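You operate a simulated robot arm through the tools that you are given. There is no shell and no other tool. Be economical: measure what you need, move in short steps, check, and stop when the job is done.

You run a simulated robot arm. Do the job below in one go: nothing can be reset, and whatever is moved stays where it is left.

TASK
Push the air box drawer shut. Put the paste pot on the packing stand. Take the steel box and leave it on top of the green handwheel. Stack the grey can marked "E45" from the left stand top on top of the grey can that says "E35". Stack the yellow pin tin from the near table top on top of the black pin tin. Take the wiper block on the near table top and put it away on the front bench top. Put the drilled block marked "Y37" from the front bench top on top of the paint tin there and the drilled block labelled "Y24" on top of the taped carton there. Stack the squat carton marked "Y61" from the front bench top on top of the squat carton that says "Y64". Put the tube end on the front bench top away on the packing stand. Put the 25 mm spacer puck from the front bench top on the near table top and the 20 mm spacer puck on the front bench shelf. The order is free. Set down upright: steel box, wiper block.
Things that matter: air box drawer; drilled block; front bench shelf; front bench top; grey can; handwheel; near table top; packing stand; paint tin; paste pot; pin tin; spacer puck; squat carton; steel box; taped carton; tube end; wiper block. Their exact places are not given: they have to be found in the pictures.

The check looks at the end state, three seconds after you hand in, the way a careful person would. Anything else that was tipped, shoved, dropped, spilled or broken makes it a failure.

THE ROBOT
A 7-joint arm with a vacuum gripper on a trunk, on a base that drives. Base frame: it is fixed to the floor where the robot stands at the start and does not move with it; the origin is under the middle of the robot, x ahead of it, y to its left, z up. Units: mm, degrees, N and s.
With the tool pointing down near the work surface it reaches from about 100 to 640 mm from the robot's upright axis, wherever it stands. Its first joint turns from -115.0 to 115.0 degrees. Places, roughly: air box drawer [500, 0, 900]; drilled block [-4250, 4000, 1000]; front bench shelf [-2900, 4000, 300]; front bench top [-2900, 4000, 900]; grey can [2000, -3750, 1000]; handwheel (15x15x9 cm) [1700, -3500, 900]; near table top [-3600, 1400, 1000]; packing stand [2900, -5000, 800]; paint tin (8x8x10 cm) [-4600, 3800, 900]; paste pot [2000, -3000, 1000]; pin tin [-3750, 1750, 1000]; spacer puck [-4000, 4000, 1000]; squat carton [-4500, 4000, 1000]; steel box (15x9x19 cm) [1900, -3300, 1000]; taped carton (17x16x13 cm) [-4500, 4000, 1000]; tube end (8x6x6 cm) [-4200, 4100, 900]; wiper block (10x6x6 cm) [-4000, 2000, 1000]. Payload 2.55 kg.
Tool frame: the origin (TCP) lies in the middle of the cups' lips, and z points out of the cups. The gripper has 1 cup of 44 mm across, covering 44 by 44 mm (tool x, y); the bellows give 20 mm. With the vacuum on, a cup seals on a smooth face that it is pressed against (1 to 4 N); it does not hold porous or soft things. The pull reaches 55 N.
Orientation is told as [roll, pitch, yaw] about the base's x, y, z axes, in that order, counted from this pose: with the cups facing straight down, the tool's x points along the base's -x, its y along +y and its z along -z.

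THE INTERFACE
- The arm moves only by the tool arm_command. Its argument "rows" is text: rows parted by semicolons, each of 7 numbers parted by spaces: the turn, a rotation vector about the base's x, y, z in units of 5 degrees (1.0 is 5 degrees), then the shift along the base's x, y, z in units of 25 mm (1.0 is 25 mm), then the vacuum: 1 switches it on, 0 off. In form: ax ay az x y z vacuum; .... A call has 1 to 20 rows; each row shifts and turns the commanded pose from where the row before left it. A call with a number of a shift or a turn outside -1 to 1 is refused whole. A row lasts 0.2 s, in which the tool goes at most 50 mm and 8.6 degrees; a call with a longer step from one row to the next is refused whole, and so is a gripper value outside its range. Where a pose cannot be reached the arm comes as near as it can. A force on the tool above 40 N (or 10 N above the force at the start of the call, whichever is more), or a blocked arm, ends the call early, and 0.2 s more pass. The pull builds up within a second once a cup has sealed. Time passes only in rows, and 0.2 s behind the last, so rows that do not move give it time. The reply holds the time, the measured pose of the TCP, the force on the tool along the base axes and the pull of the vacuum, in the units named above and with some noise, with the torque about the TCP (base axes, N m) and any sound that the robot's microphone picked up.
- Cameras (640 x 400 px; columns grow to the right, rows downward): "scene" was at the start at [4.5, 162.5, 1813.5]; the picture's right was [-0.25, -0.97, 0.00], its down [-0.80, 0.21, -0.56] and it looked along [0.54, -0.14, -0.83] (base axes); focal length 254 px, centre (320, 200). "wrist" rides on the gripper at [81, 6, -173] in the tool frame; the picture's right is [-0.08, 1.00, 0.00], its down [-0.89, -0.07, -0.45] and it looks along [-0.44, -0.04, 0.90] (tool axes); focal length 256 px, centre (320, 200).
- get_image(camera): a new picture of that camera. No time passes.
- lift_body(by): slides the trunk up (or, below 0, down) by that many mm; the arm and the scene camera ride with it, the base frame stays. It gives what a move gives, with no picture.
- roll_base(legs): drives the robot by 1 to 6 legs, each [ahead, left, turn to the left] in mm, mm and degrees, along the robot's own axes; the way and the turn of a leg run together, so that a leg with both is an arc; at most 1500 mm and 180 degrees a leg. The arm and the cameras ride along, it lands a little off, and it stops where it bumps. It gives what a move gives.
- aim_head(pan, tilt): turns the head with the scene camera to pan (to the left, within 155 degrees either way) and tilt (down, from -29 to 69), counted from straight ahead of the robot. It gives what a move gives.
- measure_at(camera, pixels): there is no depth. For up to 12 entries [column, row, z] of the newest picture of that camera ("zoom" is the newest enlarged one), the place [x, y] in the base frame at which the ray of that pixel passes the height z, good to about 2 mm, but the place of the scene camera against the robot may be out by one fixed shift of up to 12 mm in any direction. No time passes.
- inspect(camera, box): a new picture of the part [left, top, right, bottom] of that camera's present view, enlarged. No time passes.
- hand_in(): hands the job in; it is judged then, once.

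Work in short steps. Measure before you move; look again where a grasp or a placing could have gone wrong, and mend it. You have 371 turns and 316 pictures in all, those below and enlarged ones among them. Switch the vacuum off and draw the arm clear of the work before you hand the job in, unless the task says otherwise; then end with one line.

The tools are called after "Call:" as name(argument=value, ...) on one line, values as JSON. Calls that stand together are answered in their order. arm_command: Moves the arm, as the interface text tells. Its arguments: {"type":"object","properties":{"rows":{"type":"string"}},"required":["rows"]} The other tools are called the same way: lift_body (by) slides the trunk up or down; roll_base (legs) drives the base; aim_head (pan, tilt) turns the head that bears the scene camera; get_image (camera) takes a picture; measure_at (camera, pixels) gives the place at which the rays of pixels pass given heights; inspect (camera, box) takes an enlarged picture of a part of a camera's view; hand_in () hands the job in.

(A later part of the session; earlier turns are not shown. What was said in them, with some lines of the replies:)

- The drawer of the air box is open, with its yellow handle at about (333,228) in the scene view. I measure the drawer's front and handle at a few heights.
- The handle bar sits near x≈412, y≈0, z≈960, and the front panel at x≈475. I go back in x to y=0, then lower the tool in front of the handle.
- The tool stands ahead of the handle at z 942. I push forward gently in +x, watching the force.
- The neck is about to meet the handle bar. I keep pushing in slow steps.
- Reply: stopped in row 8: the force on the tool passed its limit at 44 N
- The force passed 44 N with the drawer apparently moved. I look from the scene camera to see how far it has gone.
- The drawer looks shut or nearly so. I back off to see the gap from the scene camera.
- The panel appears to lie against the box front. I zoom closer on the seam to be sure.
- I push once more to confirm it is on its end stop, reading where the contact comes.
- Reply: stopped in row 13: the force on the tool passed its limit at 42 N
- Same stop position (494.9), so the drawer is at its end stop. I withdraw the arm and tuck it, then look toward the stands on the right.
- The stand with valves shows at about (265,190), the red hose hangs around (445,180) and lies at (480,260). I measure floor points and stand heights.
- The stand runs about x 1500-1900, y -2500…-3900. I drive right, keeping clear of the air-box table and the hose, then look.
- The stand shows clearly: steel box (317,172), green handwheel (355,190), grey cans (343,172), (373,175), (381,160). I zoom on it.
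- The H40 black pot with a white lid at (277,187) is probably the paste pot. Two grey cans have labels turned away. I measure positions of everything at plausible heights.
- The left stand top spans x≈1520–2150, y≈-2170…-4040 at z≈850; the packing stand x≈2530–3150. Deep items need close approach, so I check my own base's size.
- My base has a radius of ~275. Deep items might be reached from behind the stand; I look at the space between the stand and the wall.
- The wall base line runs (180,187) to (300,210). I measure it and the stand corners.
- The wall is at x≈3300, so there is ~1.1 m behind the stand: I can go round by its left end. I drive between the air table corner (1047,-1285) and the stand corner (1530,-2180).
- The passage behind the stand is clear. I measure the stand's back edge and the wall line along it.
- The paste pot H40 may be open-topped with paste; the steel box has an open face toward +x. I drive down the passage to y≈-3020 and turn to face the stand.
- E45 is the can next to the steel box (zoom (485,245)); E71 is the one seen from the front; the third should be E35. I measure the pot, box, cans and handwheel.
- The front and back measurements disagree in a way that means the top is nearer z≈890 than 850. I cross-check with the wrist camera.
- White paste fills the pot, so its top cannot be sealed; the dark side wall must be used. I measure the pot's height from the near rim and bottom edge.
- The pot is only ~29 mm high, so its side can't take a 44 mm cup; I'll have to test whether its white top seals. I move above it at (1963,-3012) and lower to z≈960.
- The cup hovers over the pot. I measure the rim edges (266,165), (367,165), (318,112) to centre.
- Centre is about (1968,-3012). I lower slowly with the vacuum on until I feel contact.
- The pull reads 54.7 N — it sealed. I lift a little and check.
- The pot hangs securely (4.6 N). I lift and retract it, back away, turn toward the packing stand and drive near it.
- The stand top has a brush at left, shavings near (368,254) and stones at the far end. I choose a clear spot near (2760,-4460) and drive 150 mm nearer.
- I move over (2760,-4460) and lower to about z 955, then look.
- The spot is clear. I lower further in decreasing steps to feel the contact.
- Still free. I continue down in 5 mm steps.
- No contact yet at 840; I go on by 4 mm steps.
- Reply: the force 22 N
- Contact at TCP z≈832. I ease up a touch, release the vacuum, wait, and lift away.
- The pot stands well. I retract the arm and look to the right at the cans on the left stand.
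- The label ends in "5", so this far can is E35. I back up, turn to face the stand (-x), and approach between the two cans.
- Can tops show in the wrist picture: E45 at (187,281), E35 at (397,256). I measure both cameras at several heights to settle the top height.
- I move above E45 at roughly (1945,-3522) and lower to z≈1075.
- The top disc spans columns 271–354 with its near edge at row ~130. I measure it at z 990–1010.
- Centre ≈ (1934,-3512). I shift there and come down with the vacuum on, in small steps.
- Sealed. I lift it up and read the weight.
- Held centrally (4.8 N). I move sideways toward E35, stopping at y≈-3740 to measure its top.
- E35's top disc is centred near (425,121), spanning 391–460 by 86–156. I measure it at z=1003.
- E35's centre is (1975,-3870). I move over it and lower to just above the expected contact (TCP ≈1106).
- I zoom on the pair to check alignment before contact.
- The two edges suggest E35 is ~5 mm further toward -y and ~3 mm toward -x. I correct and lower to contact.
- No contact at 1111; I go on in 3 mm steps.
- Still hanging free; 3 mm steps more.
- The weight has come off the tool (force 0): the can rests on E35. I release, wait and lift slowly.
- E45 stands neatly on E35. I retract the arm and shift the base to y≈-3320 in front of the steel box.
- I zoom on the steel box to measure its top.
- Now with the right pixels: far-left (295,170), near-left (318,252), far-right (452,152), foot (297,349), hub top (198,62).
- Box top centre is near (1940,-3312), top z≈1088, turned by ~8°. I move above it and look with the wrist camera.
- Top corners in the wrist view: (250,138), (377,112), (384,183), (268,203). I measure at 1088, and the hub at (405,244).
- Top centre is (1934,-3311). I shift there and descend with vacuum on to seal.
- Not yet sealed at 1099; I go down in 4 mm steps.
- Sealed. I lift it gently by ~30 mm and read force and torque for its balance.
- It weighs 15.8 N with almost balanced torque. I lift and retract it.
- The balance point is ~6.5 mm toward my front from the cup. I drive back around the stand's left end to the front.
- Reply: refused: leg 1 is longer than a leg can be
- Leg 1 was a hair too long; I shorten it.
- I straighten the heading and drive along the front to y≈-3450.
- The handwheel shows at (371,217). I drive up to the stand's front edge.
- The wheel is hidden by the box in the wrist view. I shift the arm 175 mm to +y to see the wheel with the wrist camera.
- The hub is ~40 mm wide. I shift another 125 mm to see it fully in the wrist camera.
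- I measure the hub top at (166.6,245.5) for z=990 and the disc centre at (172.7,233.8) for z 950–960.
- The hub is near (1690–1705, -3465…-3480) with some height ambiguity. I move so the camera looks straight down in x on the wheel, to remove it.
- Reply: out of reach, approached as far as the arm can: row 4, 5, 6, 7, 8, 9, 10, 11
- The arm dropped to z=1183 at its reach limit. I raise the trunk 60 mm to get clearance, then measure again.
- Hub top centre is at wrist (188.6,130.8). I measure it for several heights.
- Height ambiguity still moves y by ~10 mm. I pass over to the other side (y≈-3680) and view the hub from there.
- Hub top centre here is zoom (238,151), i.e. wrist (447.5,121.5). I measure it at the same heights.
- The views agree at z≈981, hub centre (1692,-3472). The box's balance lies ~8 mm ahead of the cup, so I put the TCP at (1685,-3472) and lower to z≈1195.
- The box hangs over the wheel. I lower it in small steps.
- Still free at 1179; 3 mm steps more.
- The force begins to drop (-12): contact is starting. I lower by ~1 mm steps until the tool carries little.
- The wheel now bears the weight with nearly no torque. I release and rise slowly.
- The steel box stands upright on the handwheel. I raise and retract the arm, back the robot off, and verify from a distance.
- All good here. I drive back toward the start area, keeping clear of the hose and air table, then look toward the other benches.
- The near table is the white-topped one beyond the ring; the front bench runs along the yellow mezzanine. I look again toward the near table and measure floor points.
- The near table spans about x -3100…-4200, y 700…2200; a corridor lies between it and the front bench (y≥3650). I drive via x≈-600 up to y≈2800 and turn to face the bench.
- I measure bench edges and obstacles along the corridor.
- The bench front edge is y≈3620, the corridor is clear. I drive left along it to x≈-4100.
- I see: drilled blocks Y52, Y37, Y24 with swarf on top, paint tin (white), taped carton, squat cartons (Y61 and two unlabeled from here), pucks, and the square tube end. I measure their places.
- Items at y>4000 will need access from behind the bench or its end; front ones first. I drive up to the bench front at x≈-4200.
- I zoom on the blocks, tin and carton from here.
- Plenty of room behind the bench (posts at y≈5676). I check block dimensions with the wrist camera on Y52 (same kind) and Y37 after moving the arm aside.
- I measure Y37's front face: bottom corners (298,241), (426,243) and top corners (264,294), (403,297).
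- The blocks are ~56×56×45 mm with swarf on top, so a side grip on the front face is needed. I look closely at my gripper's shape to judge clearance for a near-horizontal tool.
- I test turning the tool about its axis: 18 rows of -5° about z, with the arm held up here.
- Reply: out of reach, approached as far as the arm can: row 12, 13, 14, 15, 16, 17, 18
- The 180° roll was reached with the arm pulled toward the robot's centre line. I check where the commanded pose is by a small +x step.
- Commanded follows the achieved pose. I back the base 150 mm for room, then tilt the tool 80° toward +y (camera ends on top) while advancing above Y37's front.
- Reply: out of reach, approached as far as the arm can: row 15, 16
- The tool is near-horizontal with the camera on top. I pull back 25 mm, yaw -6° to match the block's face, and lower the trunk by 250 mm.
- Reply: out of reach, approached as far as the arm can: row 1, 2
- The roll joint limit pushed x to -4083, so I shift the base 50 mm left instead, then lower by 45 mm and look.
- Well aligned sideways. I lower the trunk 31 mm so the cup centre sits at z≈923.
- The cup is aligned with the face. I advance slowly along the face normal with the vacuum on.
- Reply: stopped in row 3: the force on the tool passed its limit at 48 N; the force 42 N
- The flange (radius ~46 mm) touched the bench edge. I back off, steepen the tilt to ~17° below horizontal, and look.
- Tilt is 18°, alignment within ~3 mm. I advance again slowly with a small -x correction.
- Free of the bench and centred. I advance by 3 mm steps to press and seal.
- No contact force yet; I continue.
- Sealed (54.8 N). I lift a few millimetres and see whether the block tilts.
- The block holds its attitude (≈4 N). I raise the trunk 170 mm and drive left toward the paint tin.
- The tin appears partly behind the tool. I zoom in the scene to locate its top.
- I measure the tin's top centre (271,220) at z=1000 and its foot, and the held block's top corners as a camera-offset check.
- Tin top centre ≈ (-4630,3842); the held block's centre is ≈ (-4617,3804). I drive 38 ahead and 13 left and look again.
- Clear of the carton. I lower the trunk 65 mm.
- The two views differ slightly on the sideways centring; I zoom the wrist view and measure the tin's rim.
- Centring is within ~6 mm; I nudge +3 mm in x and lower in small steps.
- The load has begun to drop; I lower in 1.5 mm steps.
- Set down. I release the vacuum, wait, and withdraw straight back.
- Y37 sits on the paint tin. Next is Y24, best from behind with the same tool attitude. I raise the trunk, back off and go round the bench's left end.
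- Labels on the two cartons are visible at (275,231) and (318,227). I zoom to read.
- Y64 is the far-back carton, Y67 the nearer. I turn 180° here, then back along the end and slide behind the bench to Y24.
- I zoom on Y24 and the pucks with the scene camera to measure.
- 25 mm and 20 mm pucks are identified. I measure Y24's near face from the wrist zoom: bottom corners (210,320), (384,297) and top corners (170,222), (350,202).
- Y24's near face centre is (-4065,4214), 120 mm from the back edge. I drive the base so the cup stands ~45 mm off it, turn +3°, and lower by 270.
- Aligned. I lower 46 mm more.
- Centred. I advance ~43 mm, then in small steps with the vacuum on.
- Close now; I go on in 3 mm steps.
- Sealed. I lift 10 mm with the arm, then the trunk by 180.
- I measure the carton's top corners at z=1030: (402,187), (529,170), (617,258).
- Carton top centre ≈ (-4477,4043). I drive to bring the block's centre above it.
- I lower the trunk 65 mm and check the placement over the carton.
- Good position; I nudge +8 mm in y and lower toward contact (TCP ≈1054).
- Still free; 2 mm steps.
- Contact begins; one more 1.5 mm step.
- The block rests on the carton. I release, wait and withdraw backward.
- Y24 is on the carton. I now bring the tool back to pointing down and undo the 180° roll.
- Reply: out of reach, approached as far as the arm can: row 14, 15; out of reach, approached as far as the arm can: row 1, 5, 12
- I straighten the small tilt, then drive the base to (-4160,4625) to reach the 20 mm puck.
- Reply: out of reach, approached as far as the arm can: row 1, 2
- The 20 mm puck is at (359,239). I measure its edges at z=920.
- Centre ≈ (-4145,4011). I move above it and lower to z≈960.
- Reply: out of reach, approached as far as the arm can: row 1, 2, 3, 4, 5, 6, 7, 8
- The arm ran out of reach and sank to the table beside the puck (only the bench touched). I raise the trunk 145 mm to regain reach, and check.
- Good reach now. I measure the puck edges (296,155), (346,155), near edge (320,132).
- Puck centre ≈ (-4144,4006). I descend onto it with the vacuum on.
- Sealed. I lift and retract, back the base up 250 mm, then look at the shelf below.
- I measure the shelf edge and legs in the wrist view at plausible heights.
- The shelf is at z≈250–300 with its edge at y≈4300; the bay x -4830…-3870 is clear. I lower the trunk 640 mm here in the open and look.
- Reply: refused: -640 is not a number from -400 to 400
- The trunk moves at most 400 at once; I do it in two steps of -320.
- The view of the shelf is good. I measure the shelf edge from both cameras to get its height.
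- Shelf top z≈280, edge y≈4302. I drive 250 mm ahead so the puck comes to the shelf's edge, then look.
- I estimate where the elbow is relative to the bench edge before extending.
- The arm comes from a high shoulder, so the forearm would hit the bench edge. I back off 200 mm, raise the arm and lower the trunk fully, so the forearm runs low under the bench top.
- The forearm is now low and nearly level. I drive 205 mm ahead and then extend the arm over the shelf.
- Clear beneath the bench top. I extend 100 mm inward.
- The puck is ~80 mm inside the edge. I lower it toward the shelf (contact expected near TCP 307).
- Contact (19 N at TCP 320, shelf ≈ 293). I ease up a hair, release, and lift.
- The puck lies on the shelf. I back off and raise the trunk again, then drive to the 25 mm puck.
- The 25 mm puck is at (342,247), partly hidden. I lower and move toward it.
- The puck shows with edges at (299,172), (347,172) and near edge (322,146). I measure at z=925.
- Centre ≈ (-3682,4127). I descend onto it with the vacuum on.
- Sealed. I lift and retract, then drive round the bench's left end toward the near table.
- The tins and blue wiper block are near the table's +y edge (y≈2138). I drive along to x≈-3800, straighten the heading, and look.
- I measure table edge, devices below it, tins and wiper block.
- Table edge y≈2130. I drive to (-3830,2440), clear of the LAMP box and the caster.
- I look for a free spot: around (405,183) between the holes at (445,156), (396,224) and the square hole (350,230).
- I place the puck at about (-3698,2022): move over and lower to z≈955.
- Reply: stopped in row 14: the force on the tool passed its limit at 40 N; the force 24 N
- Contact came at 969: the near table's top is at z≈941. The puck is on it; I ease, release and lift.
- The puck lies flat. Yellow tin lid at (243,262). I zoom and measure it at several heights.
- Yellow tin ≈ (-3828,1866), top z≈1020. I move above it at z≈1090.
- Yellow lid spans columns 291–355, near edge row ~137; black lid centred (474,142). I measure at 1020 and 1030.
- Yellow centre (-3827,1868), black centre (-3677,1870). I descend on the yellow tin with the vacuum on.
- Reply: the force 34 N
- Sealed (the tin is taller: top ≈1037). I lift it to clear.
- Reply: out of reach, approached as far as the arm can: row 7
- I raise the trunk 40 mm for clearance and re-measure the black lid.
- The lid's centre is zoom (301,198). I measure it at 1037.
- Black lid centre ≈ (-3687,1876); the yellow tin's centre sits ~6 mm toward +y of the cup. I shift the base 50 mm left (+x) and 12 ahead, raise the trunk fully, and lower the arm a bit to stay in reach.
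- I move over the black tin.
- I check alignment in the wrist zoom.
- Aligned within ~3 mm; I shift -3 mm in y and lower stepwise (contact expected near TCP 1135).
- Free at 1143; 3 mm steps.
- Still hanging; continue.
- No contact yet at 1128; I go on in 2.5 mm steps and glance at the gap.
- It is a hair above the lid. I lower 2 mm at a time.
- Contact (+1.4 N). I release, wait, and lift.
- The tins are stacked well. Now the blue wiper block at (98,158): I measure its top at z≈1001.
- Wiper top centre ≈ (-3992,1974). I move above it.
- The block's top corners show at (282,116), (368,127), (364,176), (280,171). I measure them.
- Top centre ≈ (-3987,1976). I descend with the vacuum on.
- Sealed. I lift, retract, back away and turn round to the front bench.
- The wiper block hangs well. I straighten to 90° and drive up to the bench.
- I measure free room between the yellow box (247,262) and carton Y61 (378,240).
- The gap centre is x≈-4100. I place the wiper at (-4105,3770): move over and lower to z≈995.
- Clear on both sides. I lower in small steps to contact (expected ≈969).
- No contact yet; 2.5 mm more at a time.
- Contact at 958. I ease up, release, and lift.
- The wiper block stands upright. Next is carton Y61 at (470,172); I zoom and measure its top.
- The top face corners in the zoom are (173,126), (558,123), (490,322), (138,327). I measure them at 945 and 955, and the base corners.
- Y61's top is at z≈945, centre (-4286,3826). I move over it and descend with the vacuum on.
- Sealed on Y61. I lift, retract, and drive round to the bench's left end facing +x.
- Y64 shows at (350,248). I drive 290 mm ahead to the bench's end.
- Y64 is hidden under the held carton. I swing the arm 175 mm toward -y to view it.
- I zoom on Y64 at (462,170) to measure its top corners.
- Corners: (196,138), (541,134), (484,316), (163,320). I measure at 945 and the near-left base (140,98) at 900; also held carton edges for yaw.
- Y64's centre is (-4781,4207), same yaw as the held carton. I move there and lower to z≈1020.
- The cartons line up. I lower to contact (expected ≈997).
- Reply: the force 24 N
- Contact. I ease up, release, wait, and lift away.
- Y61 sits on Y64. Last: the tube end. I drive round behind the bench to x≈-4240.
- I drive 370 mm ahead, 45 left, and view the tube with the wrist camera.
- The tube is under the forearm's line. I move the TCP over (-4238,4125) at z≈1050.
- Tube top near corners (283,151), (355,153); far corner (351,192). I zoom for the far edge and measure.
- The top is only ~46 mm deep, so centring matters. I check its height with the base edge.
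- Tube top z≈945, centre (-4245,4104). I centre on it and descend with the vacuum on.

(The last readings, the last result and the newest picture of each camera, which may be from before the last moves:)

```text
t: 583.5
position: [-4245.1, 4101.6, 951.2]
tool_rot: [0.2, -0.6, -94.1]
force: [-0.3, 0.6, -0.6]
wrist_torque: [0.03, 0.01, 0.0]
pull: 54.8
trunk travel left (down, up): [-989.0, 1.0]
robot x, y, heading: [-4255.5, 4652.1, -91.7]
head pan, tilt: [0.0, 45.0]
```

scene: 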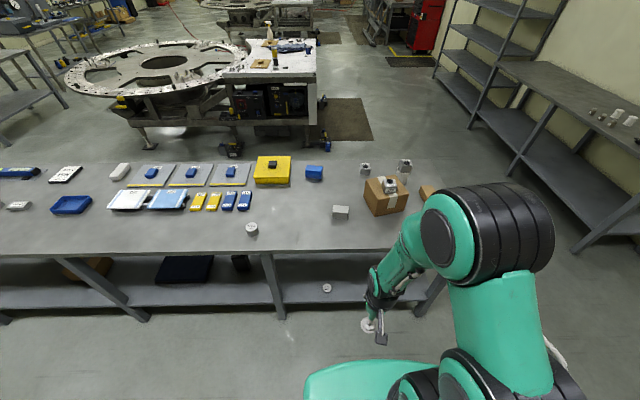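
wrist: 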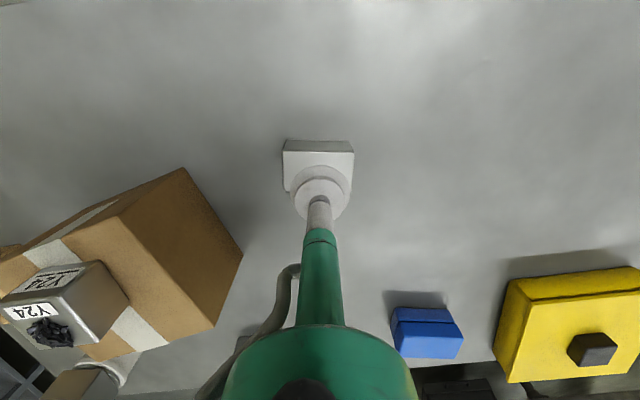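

Sealed. I lift and retract, then start the drive: behind the bench toward +x.

Call:
arm_command(rows="0 0 0 0 0 0.4 1;0 0 0 0 0 0.8 1;0 0 0 0 0 1 1;0 0 0 0 0 1 1;0 0 0 0 0.6 1 1;0 0 0 0 1 1 1;0 0 0 0 1 1 1;0 0 0 0 1 0.5 1;0 0 0 0 1 0 1;0 0 0 0 1 0 1;0 0 0 0 1 0 1;0 0 0 0 1 0 1;0 0 0 0 1 0 1;0 0 0 0 1 0 1;0 0 0 0 1 0 1")

Call:
roll_base(legs=[[-360, 0, 0], [0, 1480, 0], [0, 1000, 0]])

Call:
aim_head(pan=70, tilt=25)

Call:
get_image(camera="scene")

```text
t: 586.8
position: [-4247.1, 4368.1, 1121.0]
tool_rot: [0.4, -0.5, -94.1]
force: [0.4, -0.7, -4.2]
wrist_torque: [-0.03, 0.0, 0.02]
pull: 54.8
trunk travel left (down, up): [-989.0, 1.0]
robot x, y, heading: [-4260.9, 4656.0, -91.4]
head pan, tilt: [0.0, 45.0]
```

```text
t: 601.0
position: [-1694.0, 4768.3, 1121.1]
tool_rot: [0.3, -0.5, -90.3]
force: [0.0, 0.1, -3.9]
wrist_torque: [0.0, 0.01, 0.01]
pull: 55.4
trunk travel left (down, up): [-989.0, 1.0]
robot x, y, heading: [-1726.2, 5048.4, -87.5]
head pan, tilt: [0.0, 45.0]
```

```text
t: 602.4
position: [-1692.7, 4767.8, 1121.0]
tool_rot: [0.3, -0.5, -90.2]
force: [0.2, -0.1, -4.0]
wrist_torque: [0.0, 0.03, -0.02]
pull: 55.8
trunk travel left (down, up): [-989.0, 1.0]
robot x, y, heading: [-1728.8, 5053.7, -87.9]
head pan, tilt: [70.0, 25.0]
```

```text
112 pictures are left
```

scene: 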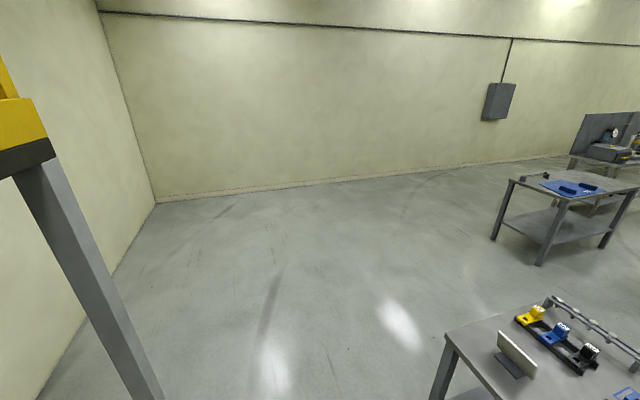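

The way is open past the bench's right end. I continue: left 1310, then ahead down to y≈2800.

Call:
roll_base(legs=[[60, 1320, 0], [1120, 0, 0], [1120, 0, 0]])

```text
t: 619.6
position: [-323.8, 2505.1, 1121.5]
tool_rot: [0.2, -0.4, -91.3]
force: [0.0, 0.3, -3.7]
wrist_torque: [-0.03, 0.02, 0.01]
pull: 54.7
trunk travel left (down, up): [-989.0, 1.0]
robot x, y, heading: [-352.8, 2790.9, -88.9]
head pan, tilt: [70.0, 25.0]
```

I continue to the air-table side: right 210, then ahead to y≈-850.

Call:
roll_base(legs=[[0, -220, 0], [1400, 0, 0], [1400, 0, 0], [850, 0, 0]])

Call:
aim_head(pan=20, tilt=25)

Call:
get_image(camera="scene")

```text
t: 638.2
position: [-476.7, -1071.0, 1119.7]
tool_rot: [0.4, -0.5, -91.1]
force: [0.5, 0.4, -3.2]
wrist_torque: [0.0, 0.04, -0.02]
pull: 55.0
trunk travel left (down, up): [-989.0, 1.0]
robot x, y, heading: [-506.0, -782.6, -88.7]
head pan, tilt: [70.0, 25.0]
```

```text
t: 639.4
position: [-476.1, -1071.9, 1119.6]
tool_rot: [0.3, -0.5, -91.0]
force: [0.7, 0.3, -3.9]
wrist_torque: [-0.01, 0.02, -0.05]
pull: 55.0
trunk travel left (down, up): [-989.0, 1.0]
robot x, y, heading: [-502.8, -785.6, -88.6]
head pan, tilt: [20.0, 25.0]
```

```text
111 pictures are left
```

scene: 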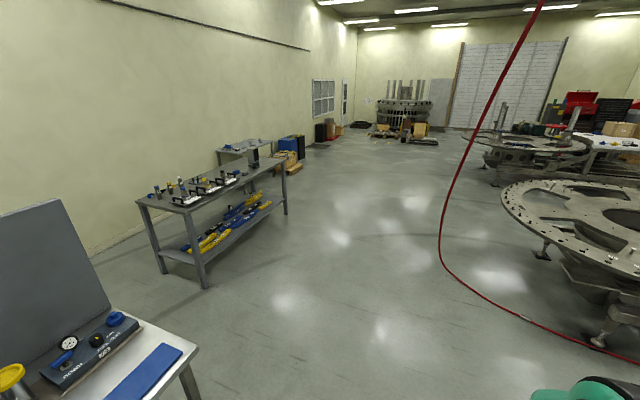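

All clear; the steel box still stands on the wheel. I drive on past the stand's front to (1000,-4600) and turn to face the packing stand.

Call:
roll_base(legs=[[820, 395, 0], [820, 395, 0], [1350, 450, 0], [870, 120, 0], [0, 0, 88.6]])

Call:
aim_head(pan=0, tilt=30)

Call:
get_image(camera="scene")

```text
t: 663.3
position: [1212.0, -4585.7, 1120.3]
tool_rot: [0.3, -0.5, -1.0]
force: [0.0, 0.3, -3.5]
wrist_torque: [0.0, -0.04, -0.02]
pull: 54.6
trunk travel left (down, up): [-989.0, 1.0]
robot x, y, heading: [926.2, -4613.5, 1.5]
head pan, tilt: [20.0, 25.0]
```

```text
t: 664.1
position: [1210.8, -4584.6, 1120.2]
tool_rot: [0.2, -0.5, -1.1]
force: [0.1, -0.3, -3.8]
wrist_torque: [-0.07, 0.0, -0.01]
pull: 54.3
trunk travel left (down, up): [-989.0, 1.0]
robot x, y, heading: [927.2, -4611.5, 1.5]
head pan, tilt: [0.0, 30.0]
```

```text
110 pictures are left
```

scene: 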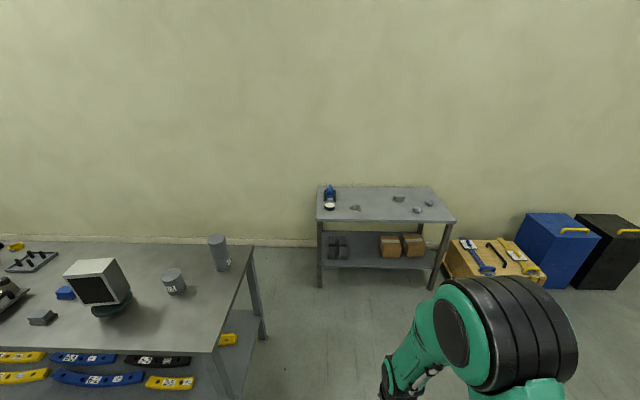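

The way to the packing stand is clear. I drive to about (2280,-4850).

Call:
roll_base(legs=[[1345, -276, 0]])

Call:
aim_head(pan=0, tilt=48)

Call:
get_image(camera="scene")

Call:
get_image(camera="wrist")

```text
t: 670.8
position: [2524.7, -4775.5, 1119.2]
tool_rot: [0.4, -0.4, 2.1]
force: [0.6, 0.3, -4.2]
wrist_torque: [-0.04, -0.07, -0.04]
pull: 55.2
trunk travel left (down, up): [-989.0, 1.0]
robot x, y, heading: [2243.1, -4821.8, 4.7]
head pan, tilt: [0.0, 30.0]
```

```text
t: 671.6
position: [2523.4, -4775.0, 1120.5]
tool_rot: [0.3, -0.6, 2.2]
force: [0.1, -1.1, -4.1]
wrist_torque: [-0.03, -0.02, 0.02]
pull: 55.5
trunk travel left (down, up): [-989.0, 1.0]
robot x, y, heading: [2239.1, -4820.2, 4.5]
head pan, tilt: [0.0, 48.0]
```

```text
109 pictures are left
```

scene: 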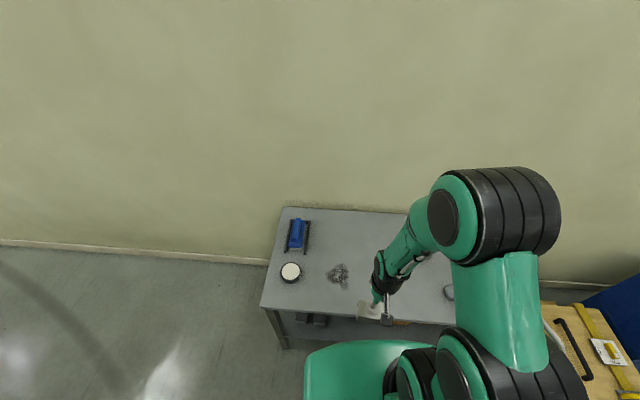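

```text
108 pictures are left
```

wrist: 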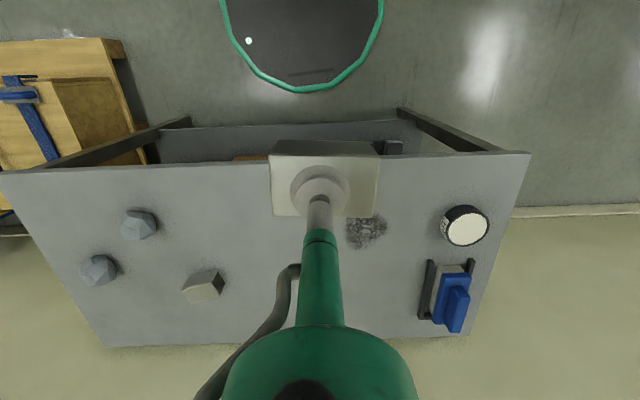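

I choose a clear spot around wrist pixel (255,215), left of the swarf (365,232), and measure.

Call:
measure_at(camera="wrist", pixels=[[255, 215, 800], [345, 232, 800], [156, 224, 800], [205, 272, 800], [255, 165, 800], [300, 260, 800], [465, 240, 835]])

```text
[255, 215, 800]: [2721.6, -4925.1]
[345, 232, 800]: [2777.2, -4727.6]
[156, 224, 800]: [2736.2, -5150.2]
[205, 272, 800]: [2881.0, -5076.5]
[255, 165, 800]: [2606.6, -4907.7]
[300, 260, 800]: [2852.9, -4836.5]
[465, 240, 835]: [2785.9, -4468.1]
```

The spot (2730,-4900) is free. I move over it and lower to z≈880.

Call:
arm_command(rows="0 0 0 0.91 -0.55 0 1;0 0 0 0.91 -0.55 0 1;0 0 0 0.91 -0.55 0 1;0 0 0 0.91 -0.55 0 1;0 0 0 0.91 -0.55 0 1;0 0 0 0.91 -0.55 0 1;0 0 0 0.91 -0.55 0 1;0 0 0 0.91 -0.55 0 1;0 0 0 0.91 -0.55 0 1;0 0 0 0 0 -1 1;0 0 0 0 0 -1 1;0 0 0 0 0 -1 1;0 0 0 0 0 -1 1;0 0 0 0 0 -1 1;0 0 0 0 0 -1 1;0 0 0 0 0 -1 1;0 0 0 0 0 0 1")

Call:
get_image(camera="wrist")

```text
t: 675.2
position: [2731.0, -4899.4, 946.7]
tool_rot: [0.3, -0.6, 2.1]
force: [-0.6, 0.1, -3.5]
wrist_torque: [0.0, -0.02, -0.02]
pull: 54.6
trunk travel left (down, up): [-989.0, 1.0]
robot x, y, heading: [2242.7, -4818.5, 4.7]
head pan, tilt: [0.0, 48.0]
```

```text
107 pictures are left
```

wrist: 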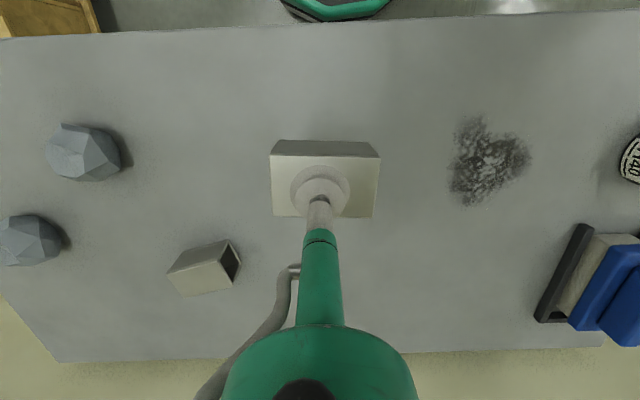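

Clear all round. I lower to ~868, then in small steps.

Call:
arm_command(rows="0 0 0 0 0 -1 1;0 0 0 0 0 -1 1;0 0 0 0 0 -0.9 1;0 0 0 0 0 -0.3 1;0 0 0 0 0 0 1;0 0 0 0 0 0 1")

```text
t: 676.6
position: [2729.8, -4898.6, 865.5]
tool_rot: [0.2, -0.6, 2.2]
force: [0.2, 0.4, -4.4]
wrist_torque: [-0.01, -0.05, -0.02]
pull: 55.4
trunk travel left (down, up): [-989.0, 1.0]
robot x, y, heading: [2242.0, -4818.1, 4.4]
head pan, tilt: [0.0, 48.0]
```

Call:
arm_command(rows="0 0 0 0 0 -0.2 1;0 0 0 0 0 -0.12 1;0 0 0 0 0 -0.1 1;0 0 0 0 0 0 1;0 0 0 0 0 0 1")

```text
t: 677.8
position: [2729.5, -4899.9, 854.4]
tool_rot: [0.3, -0.6, 2.3]
force: [-0.8, 0.2, -4.5]
wrist_torque: [-0.02, -0.03, -0.03]
pull: 54.5
trunk travel left (down, up): [-989.0, 1.0]
robot x, y, heading: [2246.8, -4818.2, 4.8]
head pan, tilt: [0.0, 48.0]
```

Still free at 854; 2.5 mm steps.

Call:
arm_command(rows="0 0 0 0 0 -0.1 1;0 0 0 0 0 -0.1 1;0 0 0 0 0 0 1;0 0 0 0 0 0 1")

```text
t: 678.8
position: [2729.0, -4899.7, 849.5]
tool_rot: [0.4, -0.6, 2.1]
force: [-1.5, -1.0, 7.8]
wrist_torque: [0.14, 0.42, 0.01]
pull: 55.0
trunk travel left (down, up): [-989.0, 1.0]
robot x, y, heading: [2242.2, -4815.1, 4.6]
head pan, tilt: [0.0, 48.0]
```

Contact. I release, wait, and lift away.

Call:
arm_command(rows="0 0 0 0 0 0 0;0 0 0 0 0 0 0;0 0 0 0 0 0 0;0 0 0 0 0 0 0;0 0 0 0 0 0 0;0 0 0 0 0 0.3 0;0 0 0 0 0 0.6 0;0 0 0 0 0 1 0;0 0 0 0 0 1 0;0 0 0 -0.5 0.3 1 0;0 0 0 -1 0.5 1 0;0 0 0 -1 0.5 1 0;0 0 0 -1 0.5 1 0;0 0 0 -1 0.5 1 0;0 0 0 -1 0.5 1 0;0 0 0 -1 0 1 0")

Call:
get_image(camera="wrist")

Call:
inspect(camera="scene", box=[250, 190, 470, 340])

```text
t: 682.2
position: [2566.3, -4829.9, 1096.3]
tool_rot: [0.3, -0.5, 2.2]
force: [-0.3, 0.6, -0.4]
wrist_torque: [0.04, -0.01, 0.03]
pull: 0.1
trunk travel left (down, up): [-989.0, 1.0]
robot x, y, heading: [2241.0, -4818.6, 4.7]
head pan, tilt: [0.0, 48.0]
```

```text
106 pictures are left
```

wrist: 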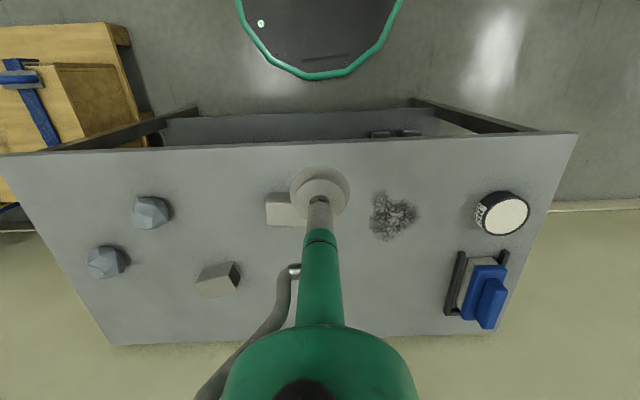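

```text
2.67 times, centred on (360, 265) of scene
```

zoom: 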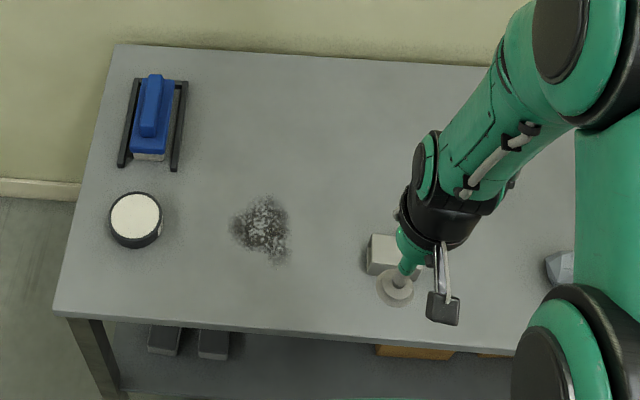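

Everything on the list has been placed. I back away from the stand to leave the arm clear before handing in.

Call:
roll_base(legs=[[-400, 0, 0]])

Call:
inspect(camera="scene", box=[220, 120, 460, 270])

Call:
aim_head(pan=70, tilt=35)

Call:
get_image(camera="scene")

```text
t: 684.7
position: [2166.9, -4861.9, 1095.9]
tool_rot: [0.3, -0.5, 2.5]
force: [0.3, 0.4, -0.3]
wrist_torque: [0.03, 0.01, -0.02]
pull: 0.1
trunk travel left (down, up): [-989.0, 1.0]
robot x, y, heading: [1844.5, -4850.3, 4.9]
head pan, tilt: [0.0, 48.0]
```

```text
2.67 times, centred on (340, 195) of scene
```

zoom: 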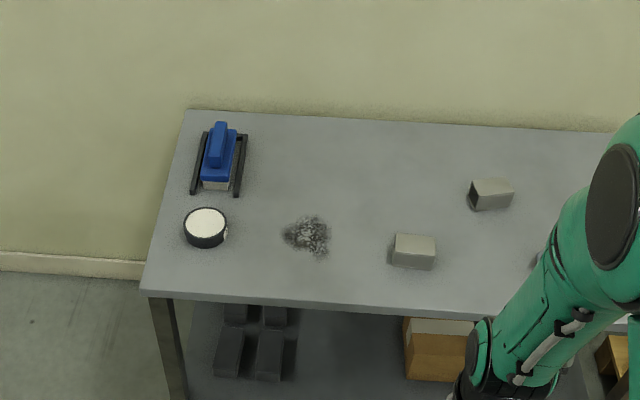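

```text
t: 686.1
position: [2167.7, -4863.0, 1096.5]
tool_rot: [0.4, -0.5, 2.5]
force: [-0.1, 0.0, -0.9]
wrist_torque: [0.0, 0.0, 0.01]
pull: 0.2
trunk travel left (down, up): [-989.0, 1.0]
robot x, y, heading: [1839.1, -4850.8, 5.0]
head pan, tilt: [70.0, 35.0]
```

```text
103 pictures are left
```

scene: 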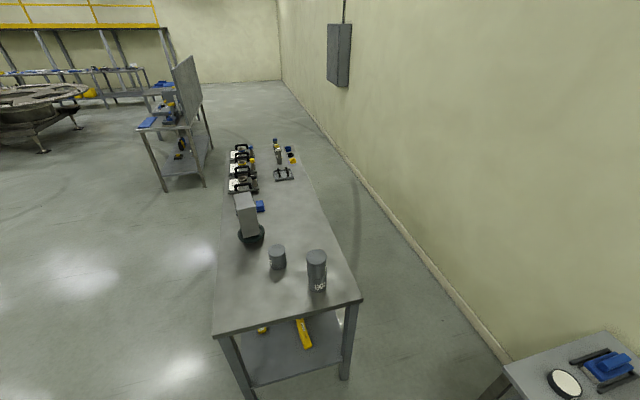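

The packing stand holds the pot and tube end, and the left stand shows the box on the wheel and the stacked cans. The vacuum is off and the arm is clear, so I hand in.

Call:
hand_in()

```text
The job is handed in.
```

All the jobs on the list are done and handed in. One slip: while I reached for the 20 mm puck, the cup sank onto the bare bench top, and it touched nothing else.
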